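You operate a simulated robot arm through the tools that you are given. There is no shell and no other tool.

You are at the controls of a simulated robot arm. One attempt, no reset.

TASK
Pour the amber band mould to its lower line and lay in the orange sprig with the tongs.
Fine: pour from the blue label cup; cup and tongs go back; the other moulds stay empty.

Only the result counts: the job must be done as asked and must still hold three seconds after the hand-in. Knocking over, shifting, dropping, spilling or breaking anything else fails it.

THE ROBOT
A 6-joint arm with a two-finger parallel gripper, fixed in place. Base frame: the origin is on the floor under the middle of its stand, x ahead of it, y to its left, z up; the work surface is at about z = 0.74. Units: m, degrees, N and s.
With the tool pointing down near the work surface it reaches from about 0.18 to 0.76 m from the base axis. Its first joint turns from -166.0 to 166.0 degrees. Payload 3.91 kg.
The TCP is the grasp point between the finger pads, 0.03 m short of the fingertips. In the tool frame z runs along the fingers and y along their closing line. The gripper opens to 0.11 m. The fingers are 0.02 m wide and 0.01 m thick; the gripper's body (0.048 by 0.112 m) begins 0.055 m behind the TCP.
Orientation is told as [roll, pitch, yaw] about the base's x, y, z axes, in that order, counted from this pose: with the fingers straight down and closing along the base's y, the tool's x points along the base's -x, its y along +y and its z along -z.

THE INTERFACE
- The arm moves only by the tool send_rows. Its argument "commands" is a list of rows, each an object of numbers (a shift or turn left out is 0, a gripper value left out holds the last): "tx", "ty", "tz": the shift along the tool's x, y, z in m; "wx", "wy", "wz": the turn, a rotation vector about the tool's x, y, z in degrees. In form: [{"tx": .., "ty": .., "tz": .., "wx": .., "wy": .., "wz": ..}, ...]. A call has 1 to 20 rows; each row shifts and turns the commanded pose from where the row before left it, along the tool's axes as they then stand. "fingers" is the finger opening in m, from 0 to 0.11, set as the call begins (left out, the last holds). A row lasts 0.2 s, in which the tool goes at most 0.05 m and 8.6 degrees; a call with a longer step from one row to the next is refused whole, and so is a gripper value outside its range. A pose out of reach is approached as far as the arm can. The call stops where the force on the tool passes 70 N (or 10 N more than at its start, if that is more) or the arm is blocked; 0.2 s more then pass. The fingers move at their own pace (about 0.045 m/s each) and stop on an object; they squeeze with about 43 N. The grip force told is the motor's: it shows also when the fingers shut on nothing. Time passes only in rows, and 0.2 s behind the last, so rows that do not move let the fingers close. It gives the time, the measured TCP pose, the force on the tool (base axes), the opening and the grip force at its end, in the units of the frame above (readings bear some noise), with the torque about the TCP (base axes, N m) and any sound that the robot's microphone picked up.
- Cameras (640 x 400 px; columns grow to the right, rows downward): "scene" is fixed at [0.0568, 0.6334, 1.3701]; the picture's right is [-0.54, -0.84, 0.00], its down [-0.68, 0.44, -0.58] and it looks along [0.49, -0.32, -0.81] (base axes); focal length 230 px, centre (320, 200). "wrist" rides on the gripper at [0.071, 0.022, -0.107] in the tool frame; the picture's right is [-0.29, 0.96, 0.00], its down [-0.76, -0.23, -0.61] and it looks along [-0.58, -0.18, 0.79] (tool axes); focal length 243 px, centre (320, 200). There is no depth. A picture from a camera that has moved, and an enlarged one, comes with that camera's place and axes in the base frame and with its lens. The place of the scene camera against the robot may be out by one fixed shift of up to 0.025 m in any direction.
- capture(camera): a new picture of that camera. The clock stands still meanwhile.
- slide_trunk(by): slides the trunk up (or, below 0, down) by that many m; the arm rides with it, the base frame stays. It gives what a move gives, with no picture.
- close_up(camera, box): a new picture of the part [left, top, right, bottom] of that camera's present view, enlarged. The clock stands still meanwhile.
- hand_in(): hands the job in; it is judged then, once.

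Nothing tells you positions but the pictures and the camera data. Unless the task says otherwise, let go and move clear before handing in.

The tools are called as name(argument=value, ...) on one line, values as JSON. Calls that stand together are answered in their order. send_rows: Moves the arm, as the interface text tells. Its arguments: {"type":"object","properties":{"commands":{"type":"array"},"fingers":{"type":"number"}},"required":["commands"]} The other tools are called the same way: slide_trunk (by) moves the trunk up or down; capture (camera) takes a picture; close_up (camera, box) takes an enlarged picture of a part of a camera's view; hand_in () hands the job in.

At the start:

```text
clock: 0.0
tcp_pos: [0.2587, 0.2671, 1.0967]
orientation: [-0.1, 0.0, 0.0]
ft_force: [-0.6, -0.3, 0.6]
moment: [0.01, -0.01, 0.03]
opening: 0.1098
finger_force: 0.1
trunk travel left (down, up): [-0.45, 0.14]
```

scene: 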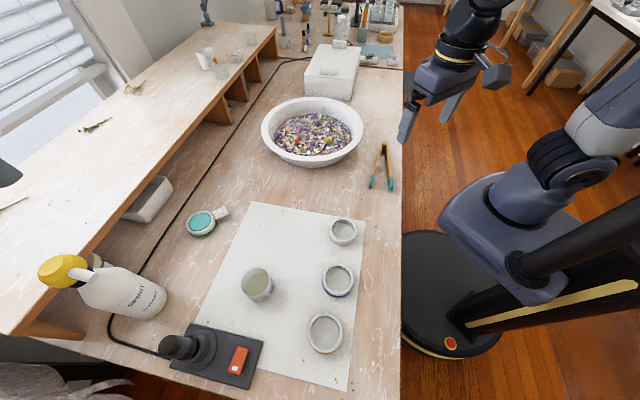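
wrist: 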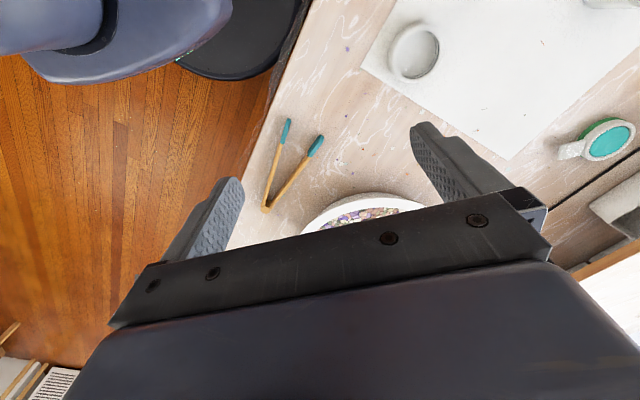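

I see a table with three moulds on a white mat, a cup near the middle of the mat, tongs near the bowl, and sprigs on a shelf. I'll take enlarged views first to identify labels, bands and sprigs.

close_up(camera="scene", box=[180, 200, 380, 390])

close_up(camera="scene", box=[300, 210, 380, 260])

close_up(camera="scene", box=[300, 250, 380, 300])

close_up(camera="scene", box=[290, 305, 370, 355])

close_up(camera="scene", box=[225, 260, 305, 310])

close_up(camera="scene", box=[0, 60, 220, 220])

close_up(camera="scene", box=[250, 80, 410, 200])

close_up(camera="scene", box=[180, 0, 420, 110])

```text
2.11 times, centred on (280, 295) of scene
camera zoom: at [0.0568, 0.6334, 1.3701], right [-0.54, -0.84, 0.0], down [-0.68, 0.44, -0.58], along [0.49, -0.32, -0.81], focal length 484 px, centre (404, 0)
```

zoom: 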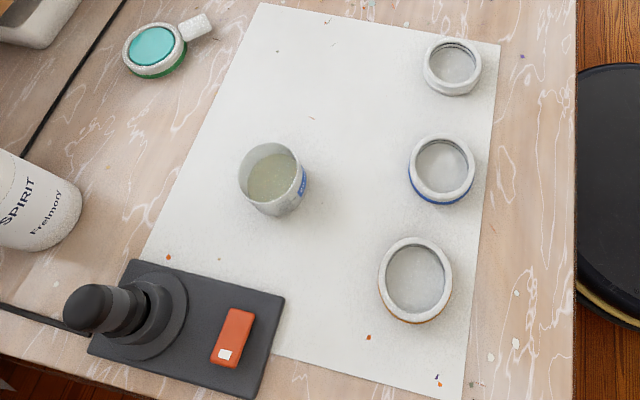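

```text
8.00 times, centred on (340, 235) of scene
camera zoom: at [0.0568, 0.6334, 1.3701], right [-0.54, -0.84, 0.0], down [-0.68, 0.44, -0.58], along [0.49, -0.32, -0.81], focal length 1838 px, centre (160, -80)
```

zoom: 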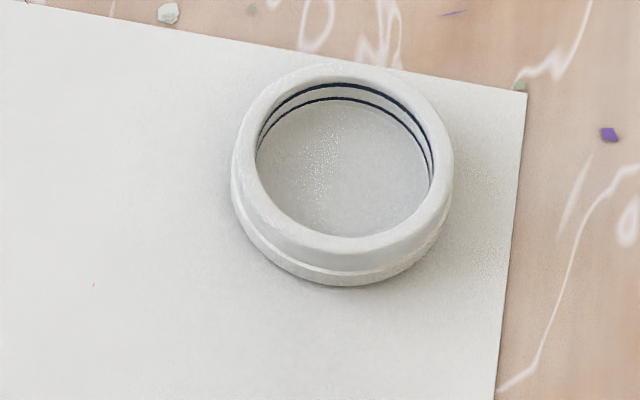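

```text
8.00 times, centred on (340, 275) of scene
camera zoom: at [0.0568, 0.6334, 1.3701], right [-0.54, -0.84, 0.0], down [-0.68, 0.44, -0.58], along [0.49, -0.32, -0.81], focal length 1838 px, centre (160, -400)
```

zoom: 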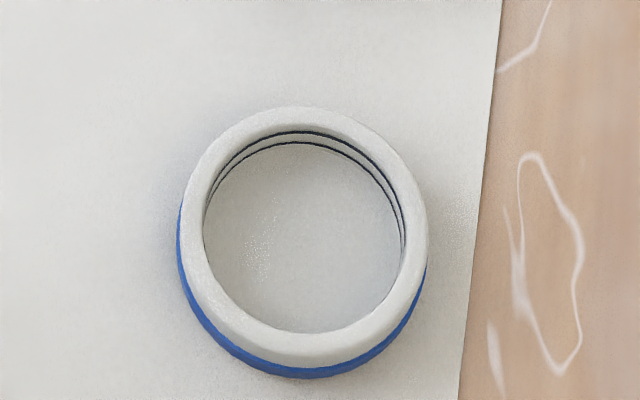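

```text
8.00 times, centred on (330, 330) of scene
camera zoom: at [0.0568, 0.6334, 1.3701], right [-0.54, -0.84, 0.0], down [-0.68, 0.44, -0.58], along [0.49, -0.32, -0.81], focal length 1838 px, centre (240, -840)
```

zoom: 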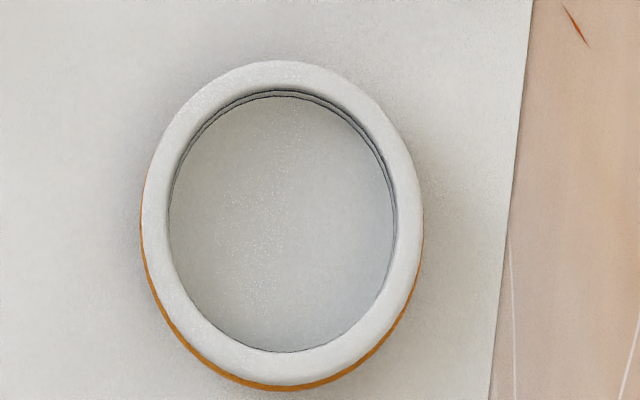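

```text
8.00 times, centred on (265, 285) of scene
camera zoom: at [0.0568, 0.6334, 1.3701], right [-0.54, -0.84, 0.0], down [-0.68, 0.44, -0.58], along [0.49, -0.32, -0.81], focal length 1838 px, centre (760, -480)
```

zoom: 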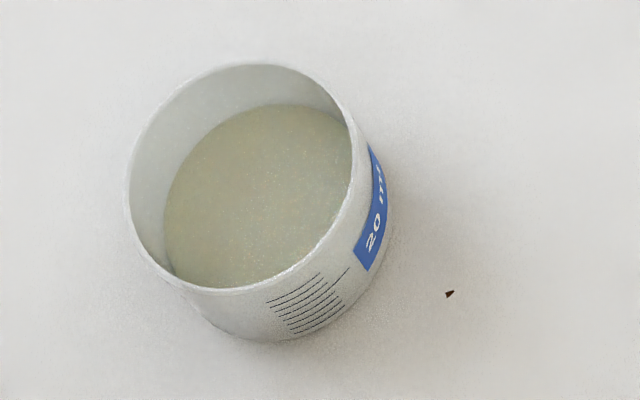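

```text
2.50 times, centred on (110, 140) of scene
camera zoom: at [0.0568, 0.6334, 1.3701], right [-0.54, -0.84, 0.0], down [-0.68, 0.44, -0.58], along [0.49, -0.32, -0.81], focal length 574 px, centre (845, 350)
```

zoom: 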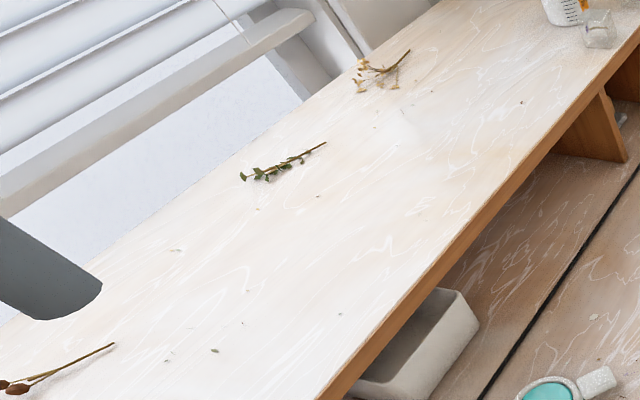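

```text
3.33 times, centred on (330, 140) of scene
camera zoom: at [0.0568, 0.6334, 1.3701], right [-0.54, -0.84, 0.0], down [-0.68, 0.44, -0.58], along [0.49, -0.32, -0.81], focal length 766 px, centre (287, 400)
```

zoom: 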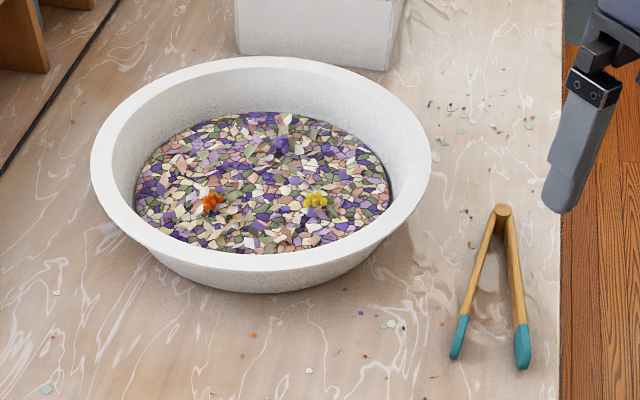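

```text
2.67 times, centred on (300, 55) of scene
camera zoom: at [0.0568, 0.6334, 1.3701], right [-0.54, -0.84, 0.0], down [-0.68, 0.44, -0.58], along [0.49, -0.32, -0.81], focal length 613 px, centre (373, 587)
```

zoom: 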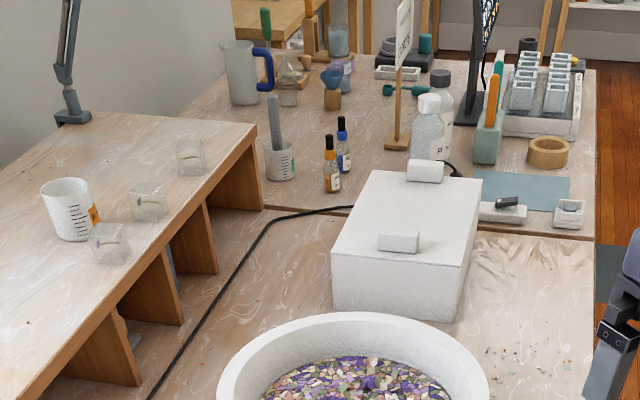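

The blue-label cup stands on the mat, and the amber mould is the nearest of the three to the scene camera. The orange, yellow and purple sprigs seem to stand in the big bowl and the tongs lie beside it. I'll zoom in more to confirm.

close_up(camera="scene", box=[280, 120, 344, 160])

close_up(camera="scene", box=[350, 135, 414, 195])

close_up(camera="scene", box=[305, 310, 345, 335])

close_up(camera="scene", box=[0, 180, 64, 220])

close_up(camera="scene", box=[70, 75, 160, 140])

close_up(camera="wrist", box=[240, 100, 340, 220])

```text
10.00 times, centred on (312, 140) of scene
camera zoom: at [0.0568, 0.6334, 1.3701], right [-0.54, -0.84, 0.0], down [-0.68, 0.44, -0.58], along [0.49, -0.32, -0.81], focal length 2298 px, centre (400, 800)
```

zoom: 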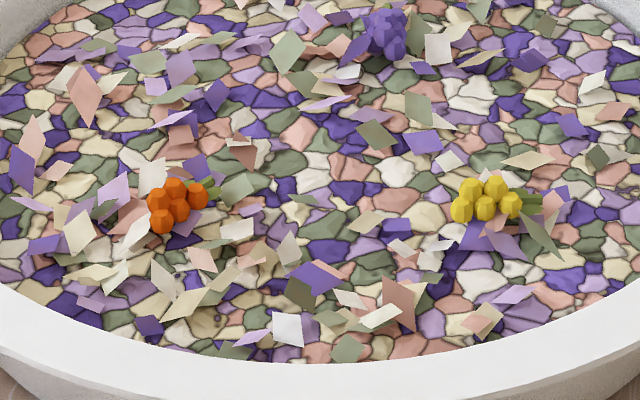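

```text
6.67 times, centred on (382, 165) of scene
camera zoom: at [0.0568, 0.6334, 1.3701], right [-0.54, -0.84, 0.0], down [-0.68, 0.44, -0.58], along [0.49, -0.32, -0.81], focal length 1532 px, centre (-93, 433)
```

zoom: 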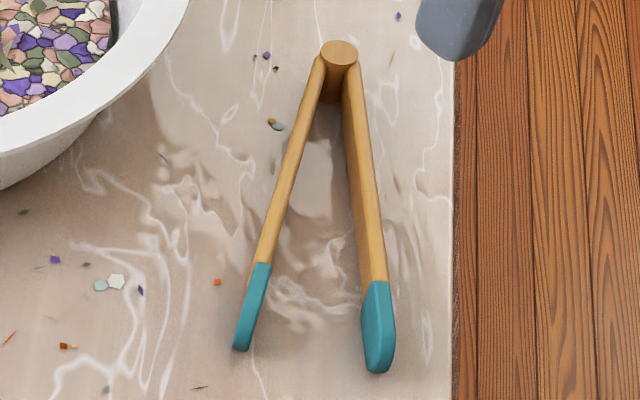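

```text
16.00 times, centred on (325, 322) of scene
camera zoom: at [0.0568, 0.6334, 1.3701], right [-0.54, -0.84, 0.0], down [-0.68, 0.44, -0.58], along [0.49, -0.32, -0.81], focal length 3676 px, centre (240, -1760)
```

zoom: 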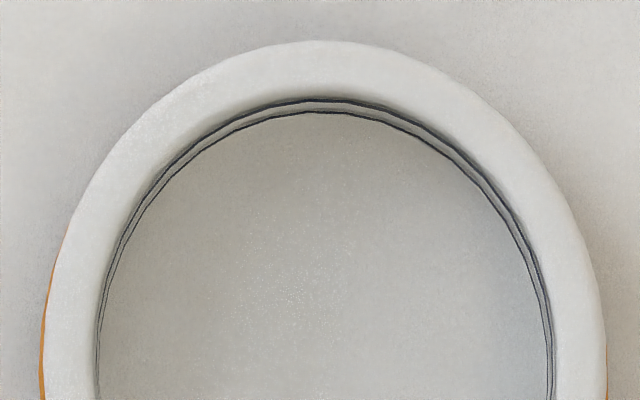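

```text
10.00 times, centred on (32, 200) of scene
camera zoom: at [0.0568, 0.6334, 1.3701], right [-0.54, -0.84, 0.0], down [-0.68, 0.44, -0.58], along [0.49, -0.32, -0.81], focal length 2298 px, centre (3200, 200)
```

zoom: 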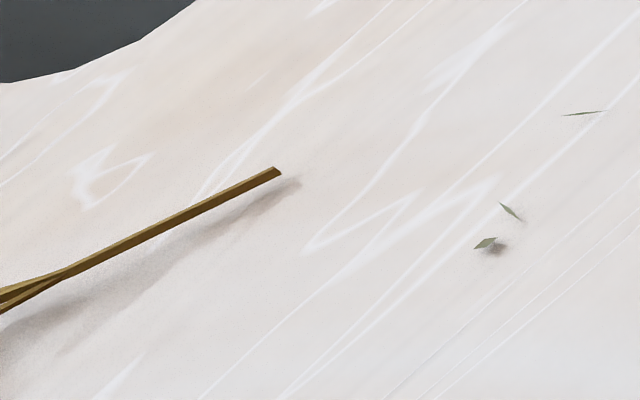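

```text
6.15 times, centred on (115, 108) of scene
camera zoom: at [0.0568, 0.6334, 1.3701], right [-0.54, -0.84, 0.0], down [-0.68, 0.44, -0.58], along [0.49, -0.32, -0.81], focal length 1414 px, centre (1582, 769)
```

zoom: 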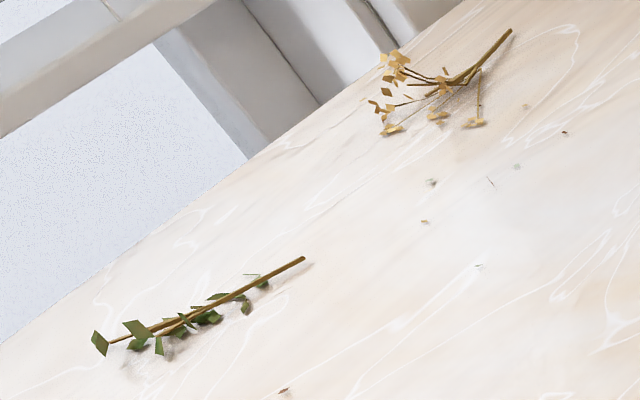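

```text
3.33 times, centred on (290, 160) of wrist
camera zoom: at [0.1891, 0.2867, 1.204], right [0.29, 0.96, 0.0], down [0.76, -0.23, 0.61], along [0.58, -0.18, -0.79], focal length 809 px, centre (420, 333)
```

zoom: 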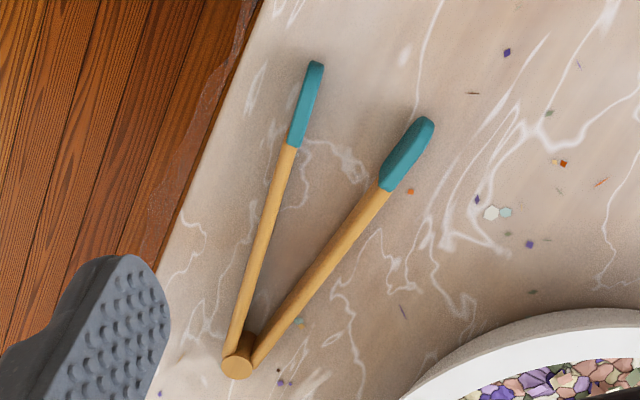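

The orange sprig lies in the bowl of chips with the yellow and purple ones, and the tongs lie parallel to the table edge with an upright pivot. I'll move the wrist camera over the bowl to fix the positions of sprig and tongs.

send_rows(commands=[{"tx": -0.04}, {"tx": -0.04}, {"tx": -0.04}, {"tx": -0.04}, {"tx": -0.04}, {"tx": -0.04}, {"tx": -0.04}], fingers=0.11)

capture(camera="wrist")

```text
clock: 1.6
tcp_pos: [0.5406, 0.2661, 1.096]
orientation: [0.0, 0.0, 0.0]
ft_force: [0.1, 0.2, 0.8]
moment: [0.01, 0.0, 0.0]
opening: 0.1101
finger_force: 0.1
trunk travel left (down, up): [-0.45, 0.14]
```

```text
taken
camera wrist: at [0.4703, 0.287, 1.203], right [0.29, 0.96, 0.0], down [0.76, -0.23, 0.61], along [0.58, -0.18, -0.79], focal length 243 px, centre (320, 200)
```

wrist: 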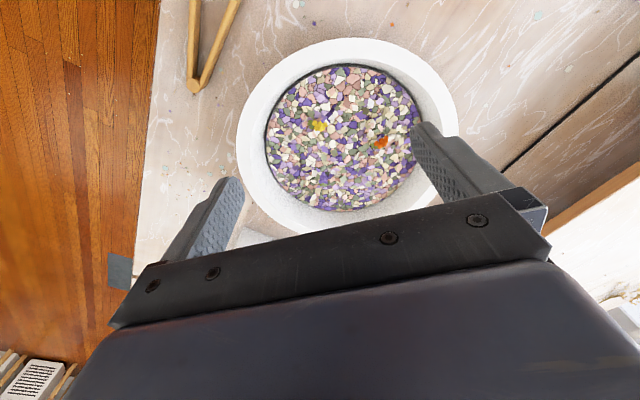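

close_up(camera="wrist", box=[290, 90, 430, 180])

close_up(camera="wrist", box=[360, 125, 408, 155])

close_up(camera="wrist", box=[220, 20, 480, 200])

close_up(camera="scene", box=[280, 125, 320, 150])

```text
4.44 times, centred on (360, 135) of wrist
camera zoom: at [0.4703, 0.287, 1.203], right [0.29, 0.96, 0.0], down [0.76, -0.23, 0.61], along [0.58, -0.18, -0.79], focal length 1078 px, centre (142, 489)
```

zoom: 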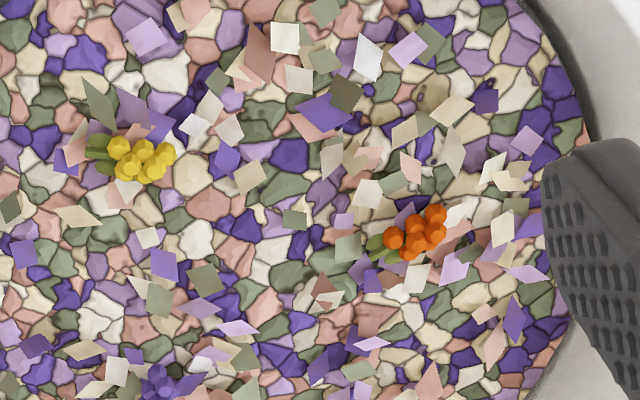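

```text
13.33 times, centred on (384, 140) of wrist
camera zoom: at [0.4703, 0.287, 1.203], right [0.29, 0.96, 0.0], down [0.76, -0.23, 0.61], along [0.58, -0.18, -0.79], focal length 3235 px, centre (-533, 1000)
```

zoom: 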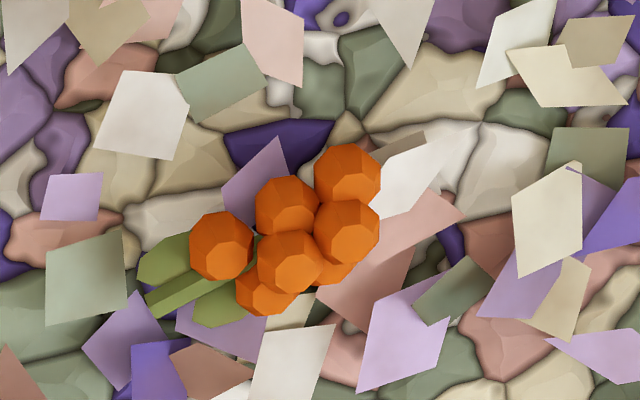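

```text
2.22 times, centred on (350, 110) of wrist
camera zoom: at [0.4703, 0.287, 1.203], right [0.29, 0.96, 0.0], down [0.76, -0.23, 0.61], along [0.58, -0.18, -0.79], focal length 539 px, centre (253, 400)
```

zoom: 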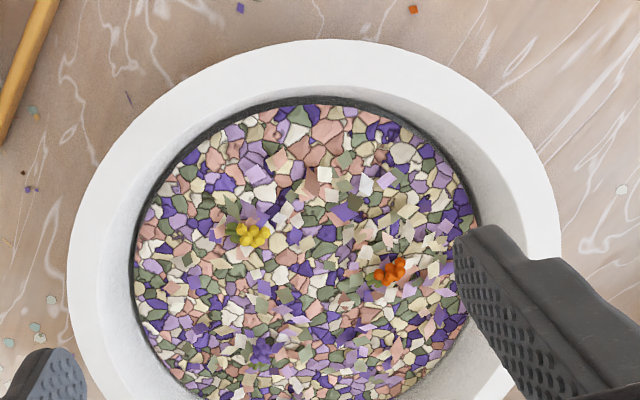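

```text
16.00 times, centred on (300, 138) of scene
camera zoom: at [0.0568, 0.6334, 1.3701], right [-0.54, -0.84, 0.0], down [-0.68, 0.44, -0.58], along [0.49, -0.32, -0.81], focal length 3676 px, centre (640, 1200)
```

zoom: 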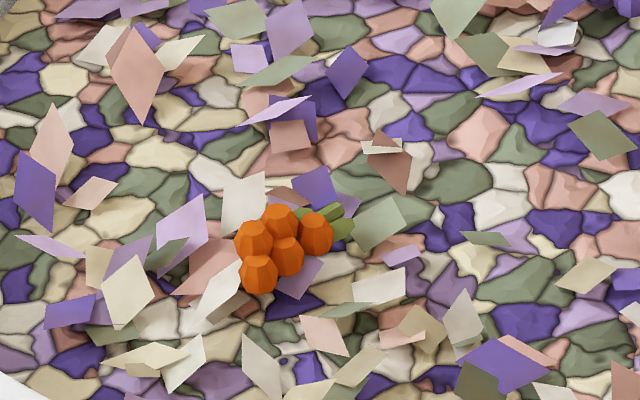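

The orange sprig lies with its stem toward the robot's right and its blossoms toward the left, at about (0.67, 0.335). I'll shift the wrist to triangulate it and the bowl height.

send_rows(commands=[{"ty": 0.04}, {"ty": 0.04}, {"ty": 0.04}, {"tz": 0.04}, {"tz": 0.04}])

capture(camera="wrist")

close_up(camera="wrist", box=[180, 60, 340, 160])

```text
clock: 2.8
tcp_pos: [0.5392, 0.3893, 1.0164]
orientation: [0.0, 0.0, 0.0]
ft_force: [0.2, -0.1, -0.3]
moment: [-0.02, 0.04, -0.01]
opening: 0.1101
finger_force: 0.0
trunk travel left (down, up): [-0.45, 0.14]
```

```text
taken
camera wrist: at [0.4689, 0.4083, 1.1234], right [0.29, 0.96, 0.0], down [0.76, -0.23, 0.61], along [0.58, -0.18, -0.79], focal length 243 px, centre (320, 200)
```

wrist: 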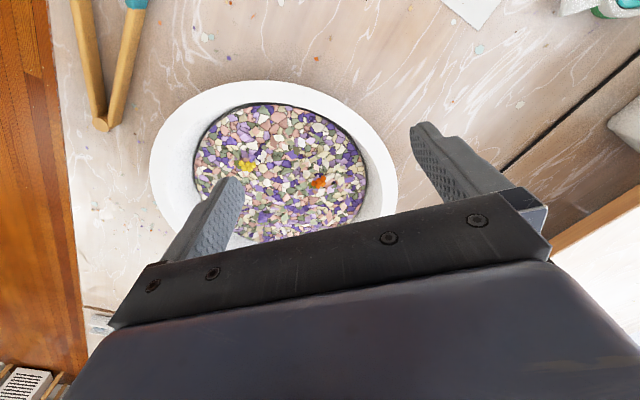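

```text
4.00 times, centred on (260, 110) of wrist
camera zoom: at [0.4689, 0.4083, 1.1234], right [0.29, 0.96, 0.0], down [0.76, -0.23, 0.61], along [0.58, -0.18, -0.79], focal length 970 px, centre (560, 560)
```

zoom: 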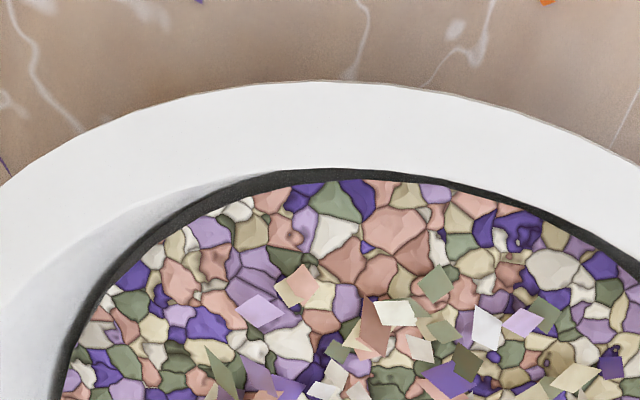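

The sprig triangulates to about (0.687, 0.341, 0.773) and the tong pivot to about (0.499, 0.059). Next I'll move over the mat and turn the gripper so its camera looks outward, to fix the cup and moulds.

send_rows(commands=[{"tz": -0.04}, {"tx": 0.0378, "ty": 0.012}, {"tx": 0.0378, "ty": 0.012}, {"tx": 0.0378, "ty": 0.012}, {"tx": 0.0378, "ty": 0.012}, {"tx": 0.0378, "ty": 0.012}, {"tx": 0.0378, "ty": 0.012}, {"tx": 0.0378, "ty": 0.012}, {"tx": 0.0378, "ty": 0.012}, {"tx": 0.0378, "ty": 0.012}])

send_rows(commands=[{"wz": 8}, {"wz": 8}, {"wz": 8}, {"wz": 8}, {"wz": 8}, {"wz": 8}, {"wz": 8}, {"wz": 8}, {"wz": 8}, {"wz": 8}, {"wz": 8}, {"wz": 8}, {"wz": 8}])

capture(camera="wrist")

capture(camera="scene")

```text
clock: 5.0
tcp_pos: [0.1981, 0.4954, 1.0586]
orientation: [0.0, 0.0, -0.2]
ft_force: [1.0, -0.4, -0.5]
moment: [-0.01, 0.0, -0.02]
opening: 0.1102
finger_force: 0.1
trunk travel left (down, up): [-0.45, 0.14]
```

```text
clock: 7.8
tcp_pos: [0.2101, 0.4914, 1.0568]
orientation: [-0.2, 0.0, -99.7]
ft_force: [0.2, -0.5, -0.1]
moment: [0.04, -0.01, 0.0]
opening: 0.1098
finger_force: 0.1
out of reach, approached as far as the arm can: row 13
trunk travel left (down, up): [-0.45, 0.14]
```

```text
taken
camera wrist: at [0.2445, 0.5565, 1.1639], right [0.89, -0.45, 0.0], down [-0.35, -0.71, 0.61], along [-0.27, -0.54, -0.79], focal length 243 px, centre (320, 200)
```

wrist: 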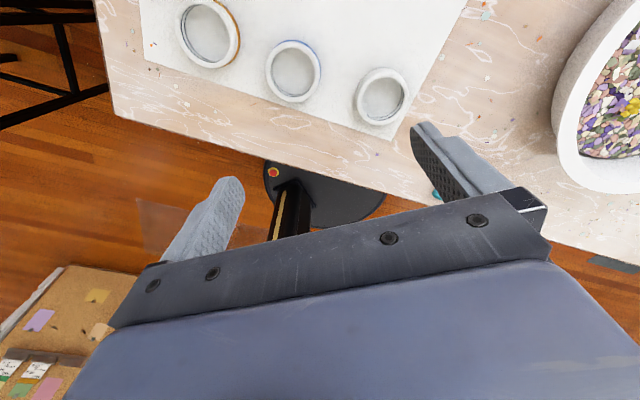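

```text
taken
```

scene: 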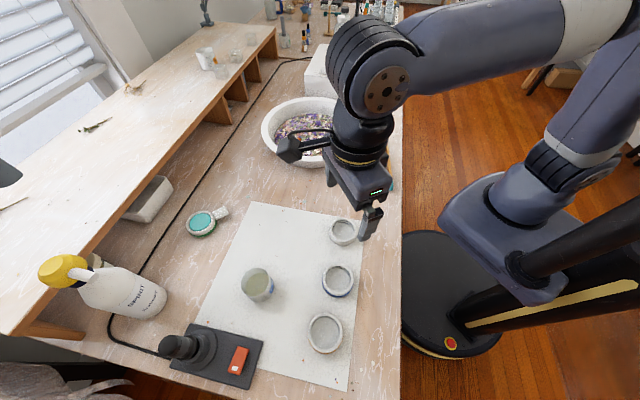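

The camera-outward turn stops at a wrist limit near yaw −100. I'll turn back to yaw −60, lean the gripper 45° outward (the cup-grasp posture) and look down from there.

send_rows(commands=[{"wz": -8}, {"wz": -8}, {"wz": -8}, {"wz": -8}, {"wz": -8}, {"wy": 7.5}, {"wy": 7.5}, {"wy": 7.5}, {"wy": 7.5}, {"wy": 7.5}, {"wy": 7.5}])

capture(camera="wrist")

capture(camera="scene")

```text
clock: 10.2
tcp_pos: [0.2114, 0.4913, 1.0563]
orientation: [-0.1, 45.3, -59.8]
ft_force: [0.6, 0.7, 0.8]
moment: [-0.02, -0.01, -0.03]
opening: 0.1098
finger_force: 0.1
trunk travel left (down, up): [-0.45, 0.14]
```

```text
taken
camera wrist: at [0.2438, 0.4784, 1.1827], right [0.93, 0.31, -0.21], down [0.29, -0.95, -0.11], along [-0.23, 0.04, -0.97], focal length 243 px, centre (320, 200)
```

wrist: 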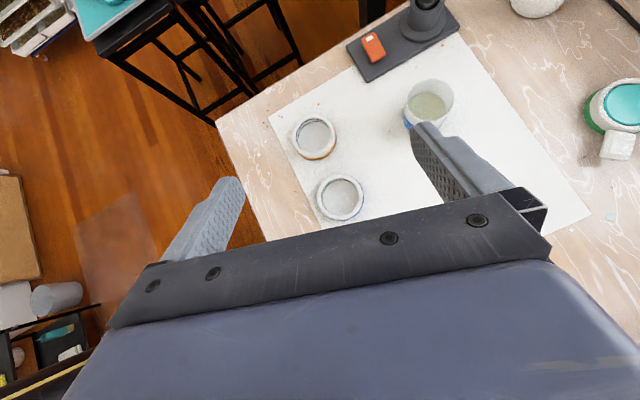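

```text
taken
```

scene: 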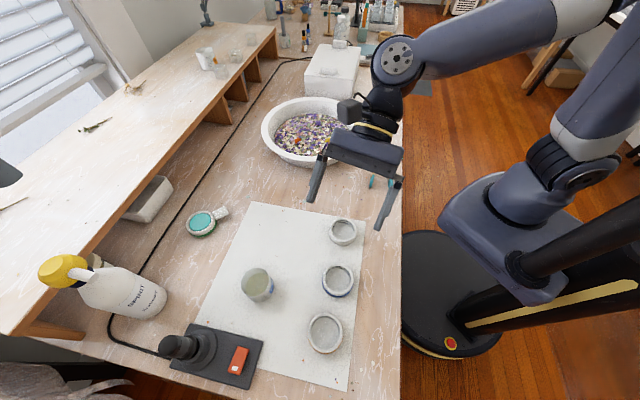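

The posture works: the wrist now looks down on the mat with the cup, amber and blue moulds in view. I'll zoom in to triangulate them.

close_up(camera="wrist", box=[390, 65, 470, 135])

close_up(camera="wrist", box=[274, 105, 354, 165])

```text
5.71 times, centred on (430, 100) of wrist
camera zoom: at [0.2438, 0.4784, 1.1827], right [0.93, 0.31, -0.21], down [0.29, -0.95, -0.11], along [-0.23, 0.04, -0.97], focal length 1386 px, centre (-309, 771)
```

zoom: 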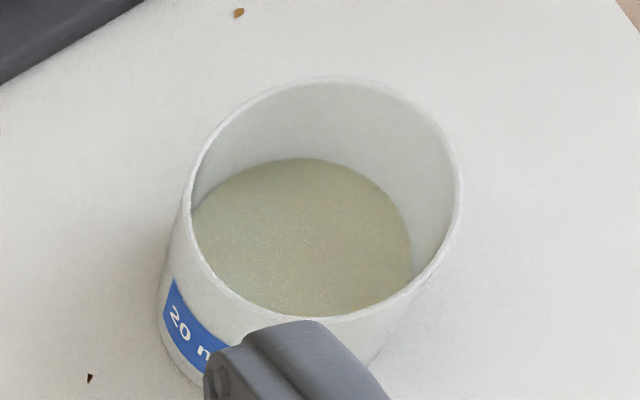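

```text
6.67 times, centred on (314, 135) of wrist
camera zoom: at [0.2438, 0.4784, 1.1827], right [0.93, 0.31, -0.21], down [0.29, -0.95, -0.11], along [-0.23, 0.04, -0.97], focal length 1618 px, centre (360, 633)
```

zoom: 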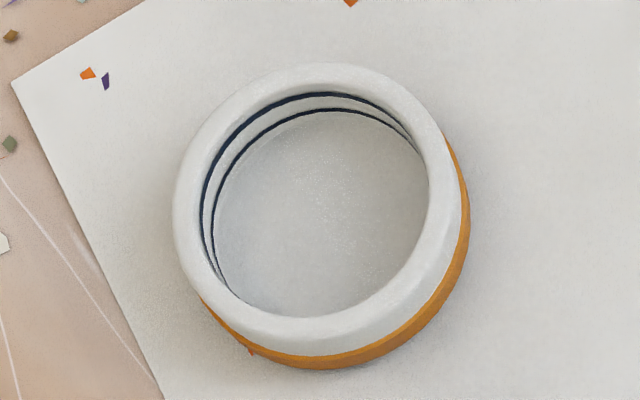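

The cup axis is around (0.274, 0.697) and the amber mould around (0.097, 0.607). I'll move to a pre-grasp point behind and above the cup and look again.

send_rows(commands=[{"tx": -0.0133, "ty": 0.0313, "tz": 0.0309}, {"tx": -0.0133, "ty": 0.0313, "tz": 0.0309}, {"tx": -0.0133, "ty": 0.0313, "tz": 0.0309}, {"tx": -0.0133, "ty": 0.0313, "tz": 0.0309}, {"tx": -0.0133, "ty": 0.0313, "tz": 0.0309}])

capture(camera="wrist")

capture(camera="scene")

```text
clock: 11.4
tcp_pos: [0.3145, 0.6265, 0.8997]
orientation: [-0.2, 45.2, -59.7]
ft_force: [0.0, 0.7, 0.5]
moment: [-0.01, -0.02, -0.05]
opening: 0.1099
finger_force: 0.0
trunk travel left (down, up): [-0.45, 0.14]
```

```text
taken
camera wrist: at [0.3478, 0.6132, 1.0255], right [0.93, 0.31, -0.21], down [0.29, -0.95, -0.11], along [-0.23, 0.04, -0.97], focal length 243 px, centre (320, 200)
```

wrist: 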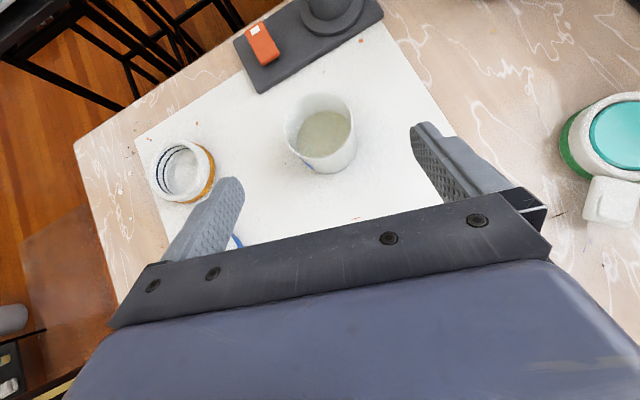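

```text
taken
```

scene: 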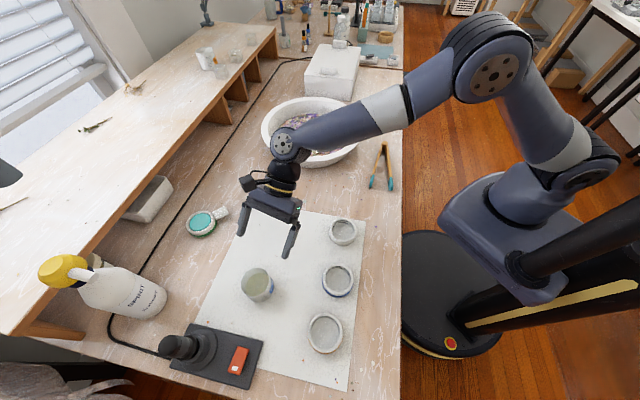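

close_up(camera="wrist", box=[270, 80, 370, 185])

close_up(camera="wrist", box=[140, 130, 220, 210])

```text
3.81 times, centred on (320, 132) of wrist
camera zoom: at [0.3478, 0.6132, 1.0255], right [0.93, 0.31, -0.21], down [0.29, -0.95, -0.11], along [-0.23, 0.04, -0.97], focal length 924 px, centre (320, 457)
```

zoom: 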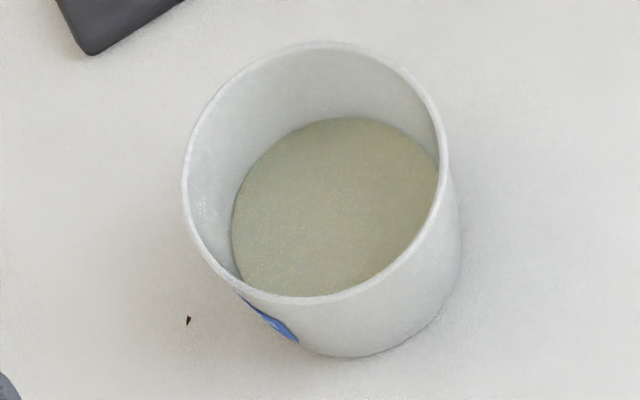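

```text
5.00 times, centred on (180, 170) of wrist
camera zoom: at [0.3478, 0.6132, 1.0255], right [0.93, 0.31, -0.21], down [0.29, -0.95, -0.11], along [-0.23, 0.04, -0.97], focal length 1213 px, centre (1020, 350)
```

zoom: 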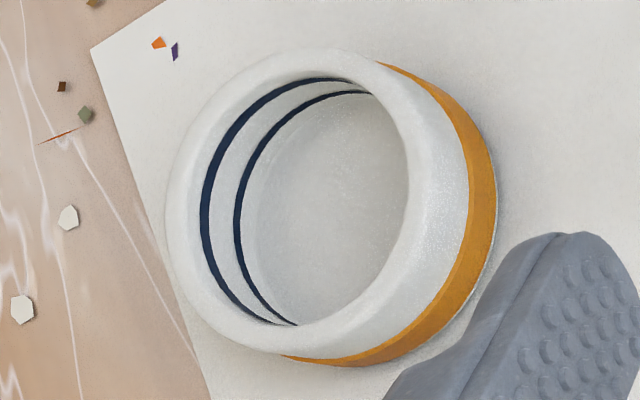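

The cup rim sits at about z 0.806 with the axis at (0.274, 0.692). I'll line up and slide in along the tool axis to straddle the cup.

send_rows(commands=[{"tx": -0.0318, "ty": -0.0028}, {"tz": 0.03}, {"tz": 0.03}, {"tz": 0.03}, {"tz": 0.025}, {"tz": 0.025}])

capture(camera="wrist")

capture(camera="scene")

```text
clock: 12.8
tcp_pos: [0.2722, 0.6889, 0.78]
orientation: [-0.2, 45.2, -59.7]
ft_force: [0.3, 0.2, 0.2]
moment: [0.01, -0.01, 0.02]
opening: 0.1102
finger_force: 0.1
trunk travel left (down, up): [-0.45, 0.14]
```

```text
taken
camera wrist: at [0.3043, 0.6767, 0.9049], right [0.93, 0.31, -0.21], down [0.29, -0.95, -0.11], along [-0.23, 0.04, -0.97], focal length 243 px, centre (320, 200)
```

wrist: 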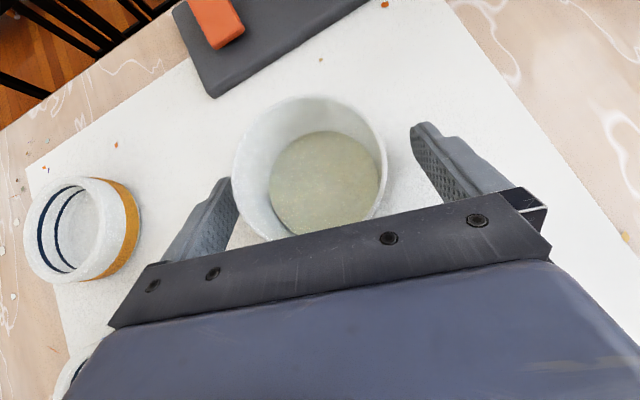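

```text
taken
```

scene: 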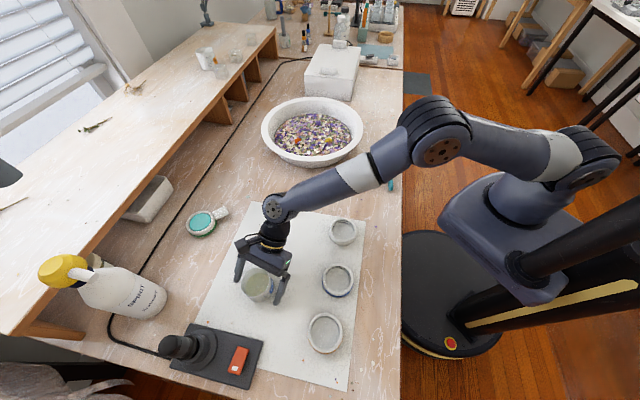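

The cup is centred between the fingers to within a couple of millimetres. I'll nudge and close on it.

send_rows(commands=[{"ty": 0.002, "tx": 0.001, "tz": 0.001}, {}, {}, {}, {}, {}, {}], fingers=0.05)

capture(camera="wrist")

```text
clock: 14.4
tcp_pos: [0.2741, 0.6917, 0.7781]
orientation: [-0.3, 45.1, -59.7]
ft_force: [-0.4, 1.2, 0.0]
moment: [0.03, 0.0, -0.01]
opening: 0.0689
finger_force: 26.0
trunk travel left (down, up): [-0.45, 0.14]
```

```text
taken
camera wrist: at [0.3055, 0.6786, 0.9046], right [0.93, 0.31, -0.21], down [0.29, -0.95, -0.11], along [-0.23, 0.04, -0.97], focal length 243 px, centre (320, 200)
```

wrist: 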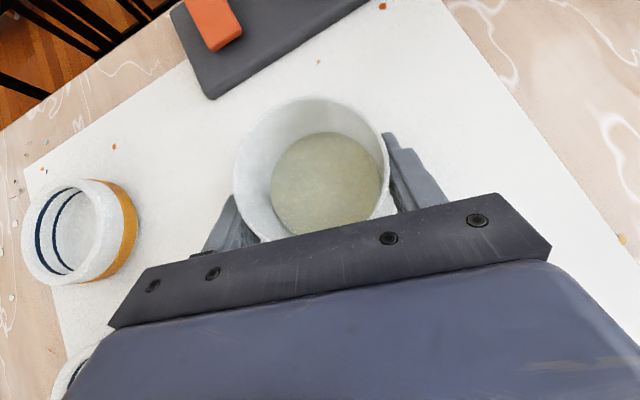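

The cup is gripped (0.069 m wide). I'll firm the grip and lift it straight up.

send_rows(commands=[{}, {}, {"tx": 0.007, "tz": -0.007}, {"tx": 0.014, "tz": -0.014}, {"tx": 0.014, "tz": -0.014}, {"tx": 0.014, "tz": -0.014}, {"tx": 0.014, "tz": -0.014}, {"tx": 0.014, "tz": -0.014}, {}], fingers=0.03)

capture(camera="wrist")

capture(camera="scene")

```text
clock: 16.4
tcp_pos: [0.2743, 0.6914, 0.8872]
orientation: [-0.2, 45.1, -59.8]
ft_force: [-0.2, 0.3, -1.5]
moment: [-0.01, -0.02, -0.03]
opening: 0.0686
finger_force: 26.1
trunk travel left (down, up): [-0.45, 0.14]
```

```text
taken
camera wrist: at [0.3065, 0.6788, 1.0131], right [0.93, 0.31, -0.21], down [0.29, -0.95, -0.11], along [-0.23, 0.04, -0.97], focal length 243 px, centre (320, 200)
```

wrist: 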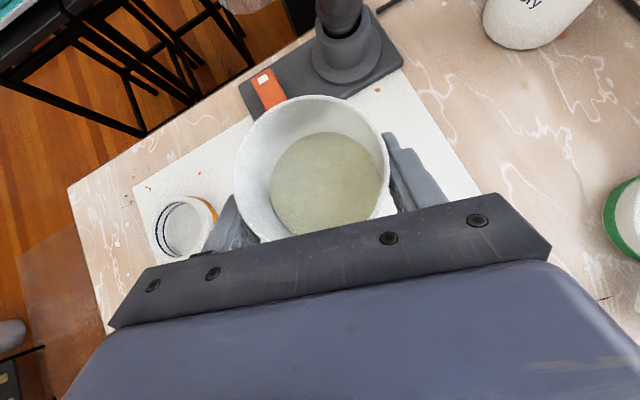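

```text
taken
```

scene: 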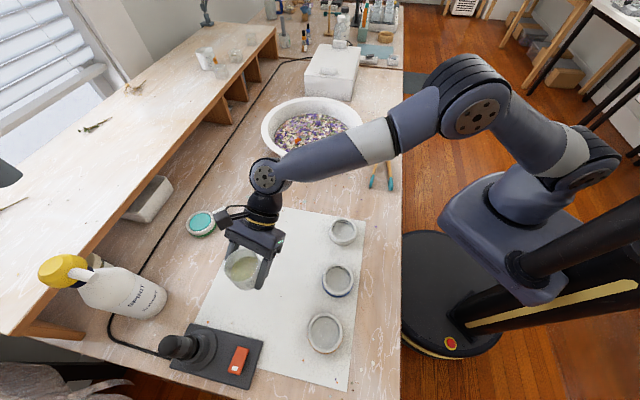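

The cup is clear of the mat and held upright. I'll carry it slowly to a pour point just short of the amber mould.

send_rows(commands=[{"tx": -0.0011, "ty": -0.008, "tz": -0.0011}, {"tx": -0.0021, "ty": -0.0164, "tz": -0.0021}, {"tx": -0.0021, "ty": -0.0164, "tz": -0.0021}, {"tx": -0.0021, "ty": -0.0164, "tz": -0.0021}, {"tx": -0.0021, "ty": -0.0164, "tz": -0.0021}, {"tx": -0.0021, "ty": -0.0164, "tz": -0.0021}, {"tx": -0.0021, "ty": -0.0164, "tz": -0.0021}, {"tx": -0.0021, "ty": -0.0164, "tz": -0.0021}, {"tx": -0.0021, "ty": -0.0164, "tz": -0.0021}, {"tx": -0.0021, "ty": -0.0164, "tz": -0.0021}, {"tx": -0.0021, "ty": -0.0164, "tz": -0.0021}, {"tx": -0.0021, "ty": -0.0164, "tz": -0.0021}, {"tx": -0.0011, "ty": -0.008, "tz": -0.0011}, {}])

capture(camera="wrist")

capture(camera="scene")

```text
clock: 19.4
tcp_pos: [0.1218, 0.5611, 0.8888]
orientation: [-0.1, 45.1, -59.6]
ft_force: [0.3, 0.3, -1.4]
moment: [0.03, 0.0, 0.02]
opening: 0.0685
finger_force: 26.0
trunk travel left (down, up): [-0.45, 0.14]
```

```text
taken
camera wrist: at [0.1544, 0.5481, 1.0142], right [0.93, 0.31, -0.21], down [0.29, -0.95, -0.11], along [-0.23, 0.04, -0.97], focal length 243 px, centre (320, 200)
```

wrist: 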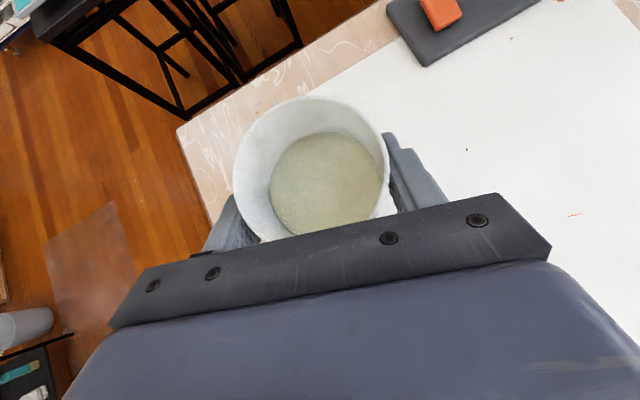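

```text
taken
```

scene: 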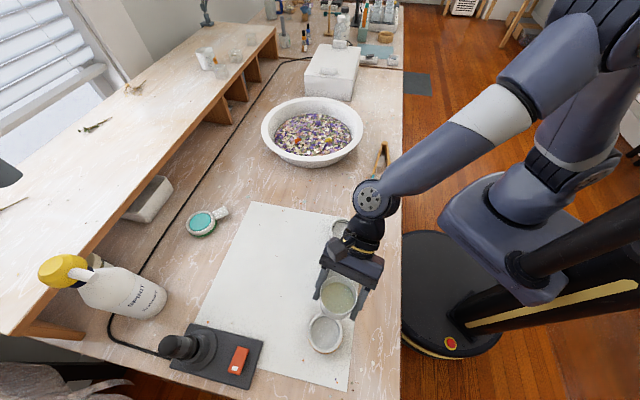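

The cup hangs just upstream of the amber mould, and the scene camera sees both. I'll lower it a little and tilt to a non-pouring angle to check the lip position.

send_rows(commands=[{"tx": -0.0118, "tz": 0.0118}, {"tx": -0.0118, "tz": 0.0118}, {"tx": -0.0118, "tz": 0.0118}, {"wy": -5}, {"wy": -5}, {"wy": -5}, {"wy": -5}, {"wy": -5}, {"wy": -5}, {}])

capture(camera="wrist")

close_up(camera="scene", box=[290, 260, 386, 360])

```text
clock: 21.6
tcp_pos: [0.1226, 0.5613, 0.8379]
orientation: [0.0, 15.1, -59.6]
ft_force: [0.7, 0.2, -1.4]
moment: [0.0, -0.01, 0.05]
opening: 0.0688
finger_force: 26.1
trunk travel left (down, up): [-0.45, 0.14]
```

```text
taken
camera wrist: at [0.1213, 0.6059, 0.9598], right [0.97, 0.24, -0.08], down [0.25, -0.89, 0.39], along [0.03, -0.4, -0.92], focal length 243 px, centre (320, 200)
```

wrist: 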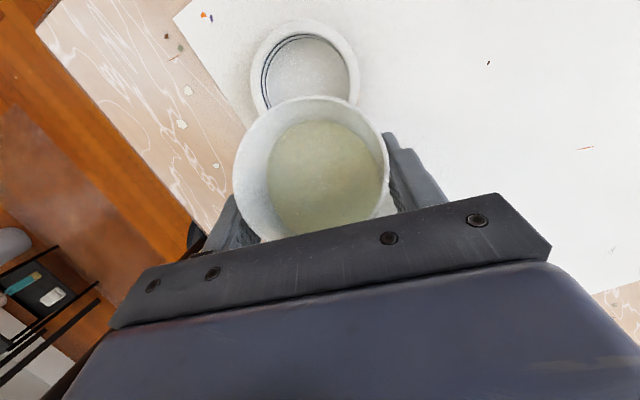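

```text
4.00 times, centred on (338, 310) of scene
camera zoom: at [0.0568, 0.6334, 1.3701], right [-0.54, -0.84, 0.0], down [-0.68, 0.44, -0.58], along [0.49, -0.32, -0.81], focal length 919 px, centre (248, -240)
```

zoom: 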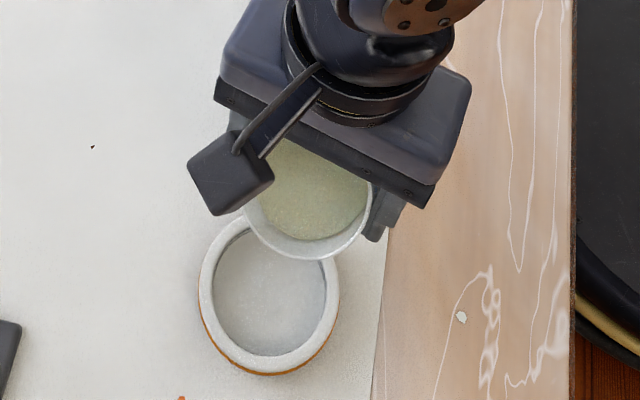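

The lip is about 1 cm upstream of the mould's centre and well aligned sideways. I'll lower 1 cm more and creep the tilt up.

send_rows(commands=[{"tx": -0.0026, "tz": 0.0097}, {"wy": -2}, {"wy": -2}, {"wy": -2}, {"wy": -2}, {}])

close_up(camera="wrist", box=[210, 0, 410, 220])

close_up(camera="scene", box=[310, 290, 374, 350])

```text
clock: 23.0
tcp_pos: [0.1222, 0.5605, 0.8276]
orientation: [-0.2, 7.1, -59.7]
ft_force: [0.7, -1.0, -0.9]
moment: [-0.02, 0.05, -0.02]
opening: 0.0689
finger_force: 25.8
trunk travel left (down, up): [-0.45, 0.14]
```

```text
1.82 times, centred on (310, 110) of wrist
camera zoom: at [0.1126, 0.62, 0.9427], right [0.97, 0.24, -0.04], down [0.22, -0.83, 0.51], along [0.09, -0.5, -0.86], focal length 441 px, centre (338, 364)
```

zoom: 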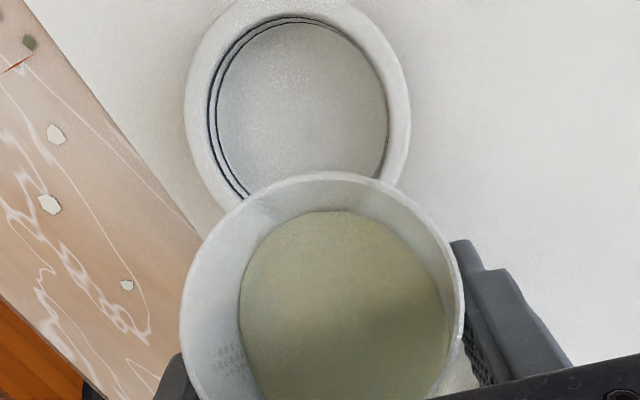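

```text
6.67 times, centred on (342, 320) of scene
camera zoom: at [0.0568, 0.6334, 1.3701], right [-0.54, -0.84, 0.0], down [-0.68, 0.44, -0.58], along [0.49, -0.32, -0.81], focal length 1532 px, centre (173, -600)
```

zoom: 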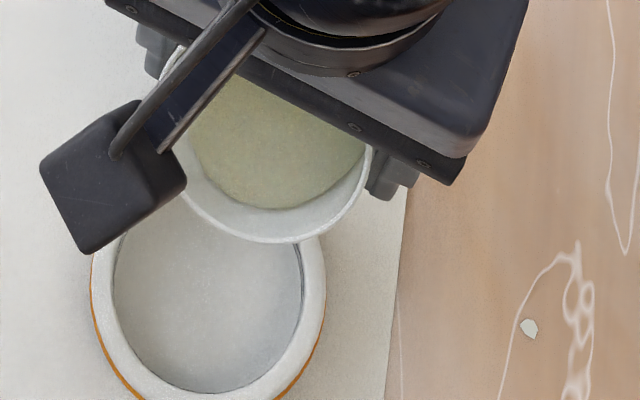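

No flow yet at 38°. The liquid edge is creeping toward the lip, so I'll continue in small steps.

send_rows(commands=[{"wy": -1.5}, {"wy": -1.5}, {}])

close_up(camera="wrist", box=[210, 0, 410, 220])

```text
clock: 23.8
tcp_pos: [0.1207, 0.5597, 0.8285]
orientation: [-0.3, 4.1, -59.6]
ft_force: [-0.2, -0.2, -0.4]
moment: [0.0, 0.02, -0.02]
opening: 0.0688
finger_force: 25.9
trunk travel left (down, up): [-0.45, 0.14]
```

```text
1.82 times, centred on (310, 110) of wrist
camera zoom: at [0.1098, 0.6251, 0.9396], right [0.97, 0.23, -0.02], down [0.21, -0.81, 0.55], along [0.11, -0.54, -0.83], focal length 441 px, centre (338, 364)
```

zoom: 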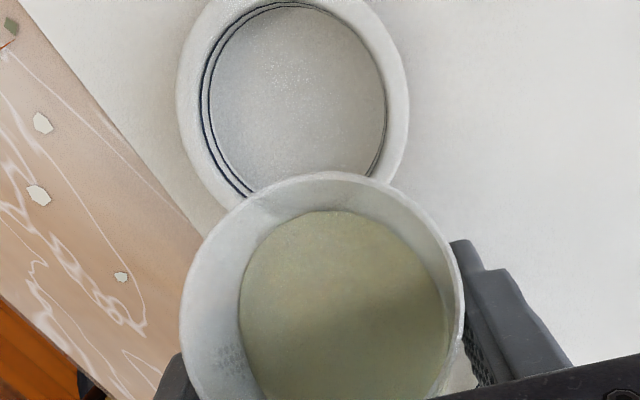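

The liquid surface looks drawn fixed to the cup, so I can't read the tilt from it. I'll keep stepping and watch the mould itself.

send_rows(commands=[{"wy": -1.5}, {"wy": -1.5}, {}])

close_up(camera="wrist", box=[210, 0, 410, 220])

send_rows(commands=[{"wy": -1.5}, {"wy": -1.5}, {}])

close_up(camera="wrist", box=[210, 0, 410, 220])

```text
clock: 24.6
tcp_pos: [0.1223, 0.5601, 0.8272]
orientation: [-0.3, 1.2, -59.6]
ft_force: [-0.8, -0.2, -1.4]
moment: [0.03, 0.0, 0.0]
opening: 0.0689
finger_force: 25.7
trunk travel left (down, up): [-0.45, 0.14]
```

```text
1.82 times, centred on (310, 110) of wrist
camera zoom: at [0.1067, 0.6297, 0.9361], right [0.97, 0.23, -0.01], down [0.19, -0.78, 0.59], along [0.13, -0.58, -0.8], focal length 441 px, centre (338, 364)
```

zoom: 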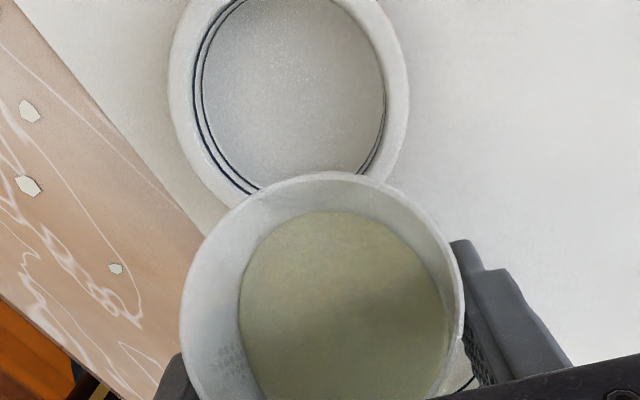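

```text
clock: 25.4
tcp_pos: [0.1217, 0.5608, 0.8293]
orientation: [-0.1, -1.8, -59.6]
ft_force: [0.6, 0.0, -0.9]
moment: [0.03, -0.01, -0.03]
opening: 0.0688
finger_force: 26.2
trunk travel left (down, up): [-0.45, 0.14]
```

```text
1.82 times, centred on (310, 110) of wrist
camera zoom: at [0.1035, 0.6344, 0.9328], right [0.97, 0.23, 0.01], down [0.18, -0.75, 0.63], along [0.15, -0.61, -0.77], focal length 441 px, centre (338, 364)
```

zoom: 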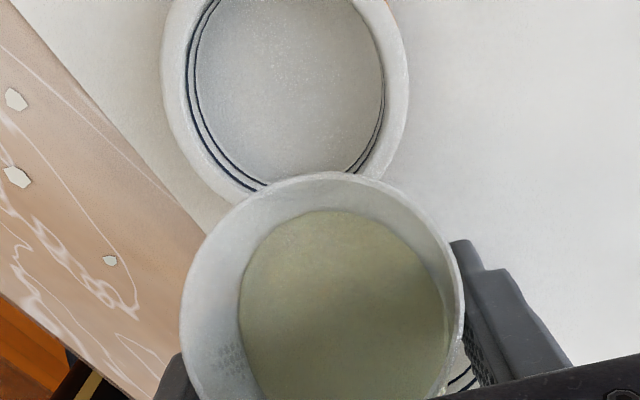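

Still dry at 47°. From the rim and liquid sizes I estimate about 20 mm of liquid, so flow should begin around 55–57°. I'll step toward that and check each time.

send_rows(commands=[{"wy": -1.5}, {"wy": -1.5}, {"wy": -1.5}, {"wy": -1.0}, {}])

close_up(camera="scene", box=[300, 290, 380, 360])

close_up(camera="wrist", box=[210, 0, 410, 220])

```text
clock: 26.6
tcp_pos: [0.1215, 0.5615, 0.8272]
orientation: [-0.2, -7.4, -59.6]
ft_force: [0.4, -0.7, -0.8]
moment: [-0.01, -0.01, 0.01]
opening: 0.0687
finger_force: 25.5
trunk travel left (down, up): [-0.45, 0.14]
```

```text
5.71 times, centred on (340, 325) of scene
camera zoom: at [0.0568, 0.6334, 1.3701], right [-0.54, -0.84, 0.0], down [-0.68, 0.44, -0.58], along [0.49, -0.32, -0.81], focal length 1313 px, centre (206, -514)
```

zoom: 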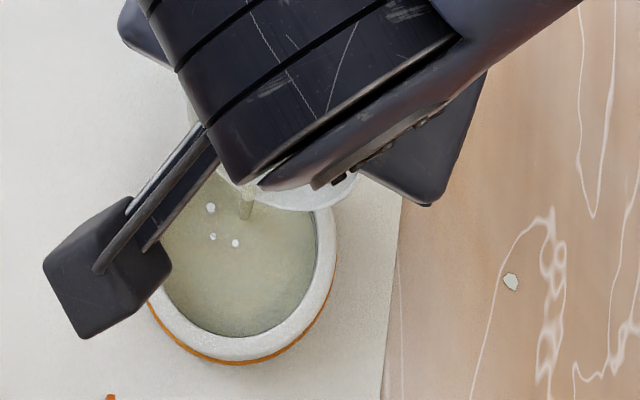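

```text
1.82 times, centred on (310, 110) of wrist
camera zoom: at [0.0987, 0.6434, 0.9248], right [0.97, 0.24, 0.03], down [0.15, -0.7, 0.7], along [0.19, -0.68, -0.71], focal length 441 px, centre (338, 364)
```

zoom: 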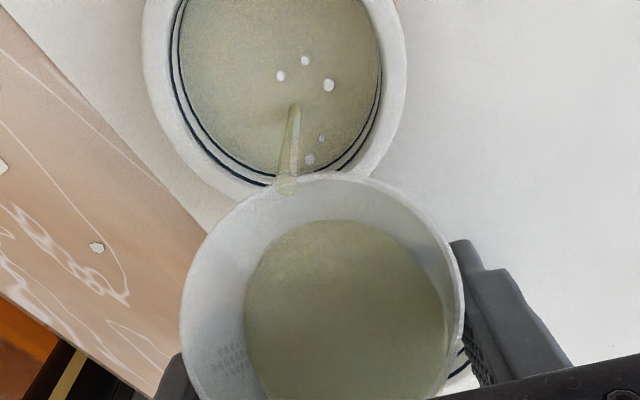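

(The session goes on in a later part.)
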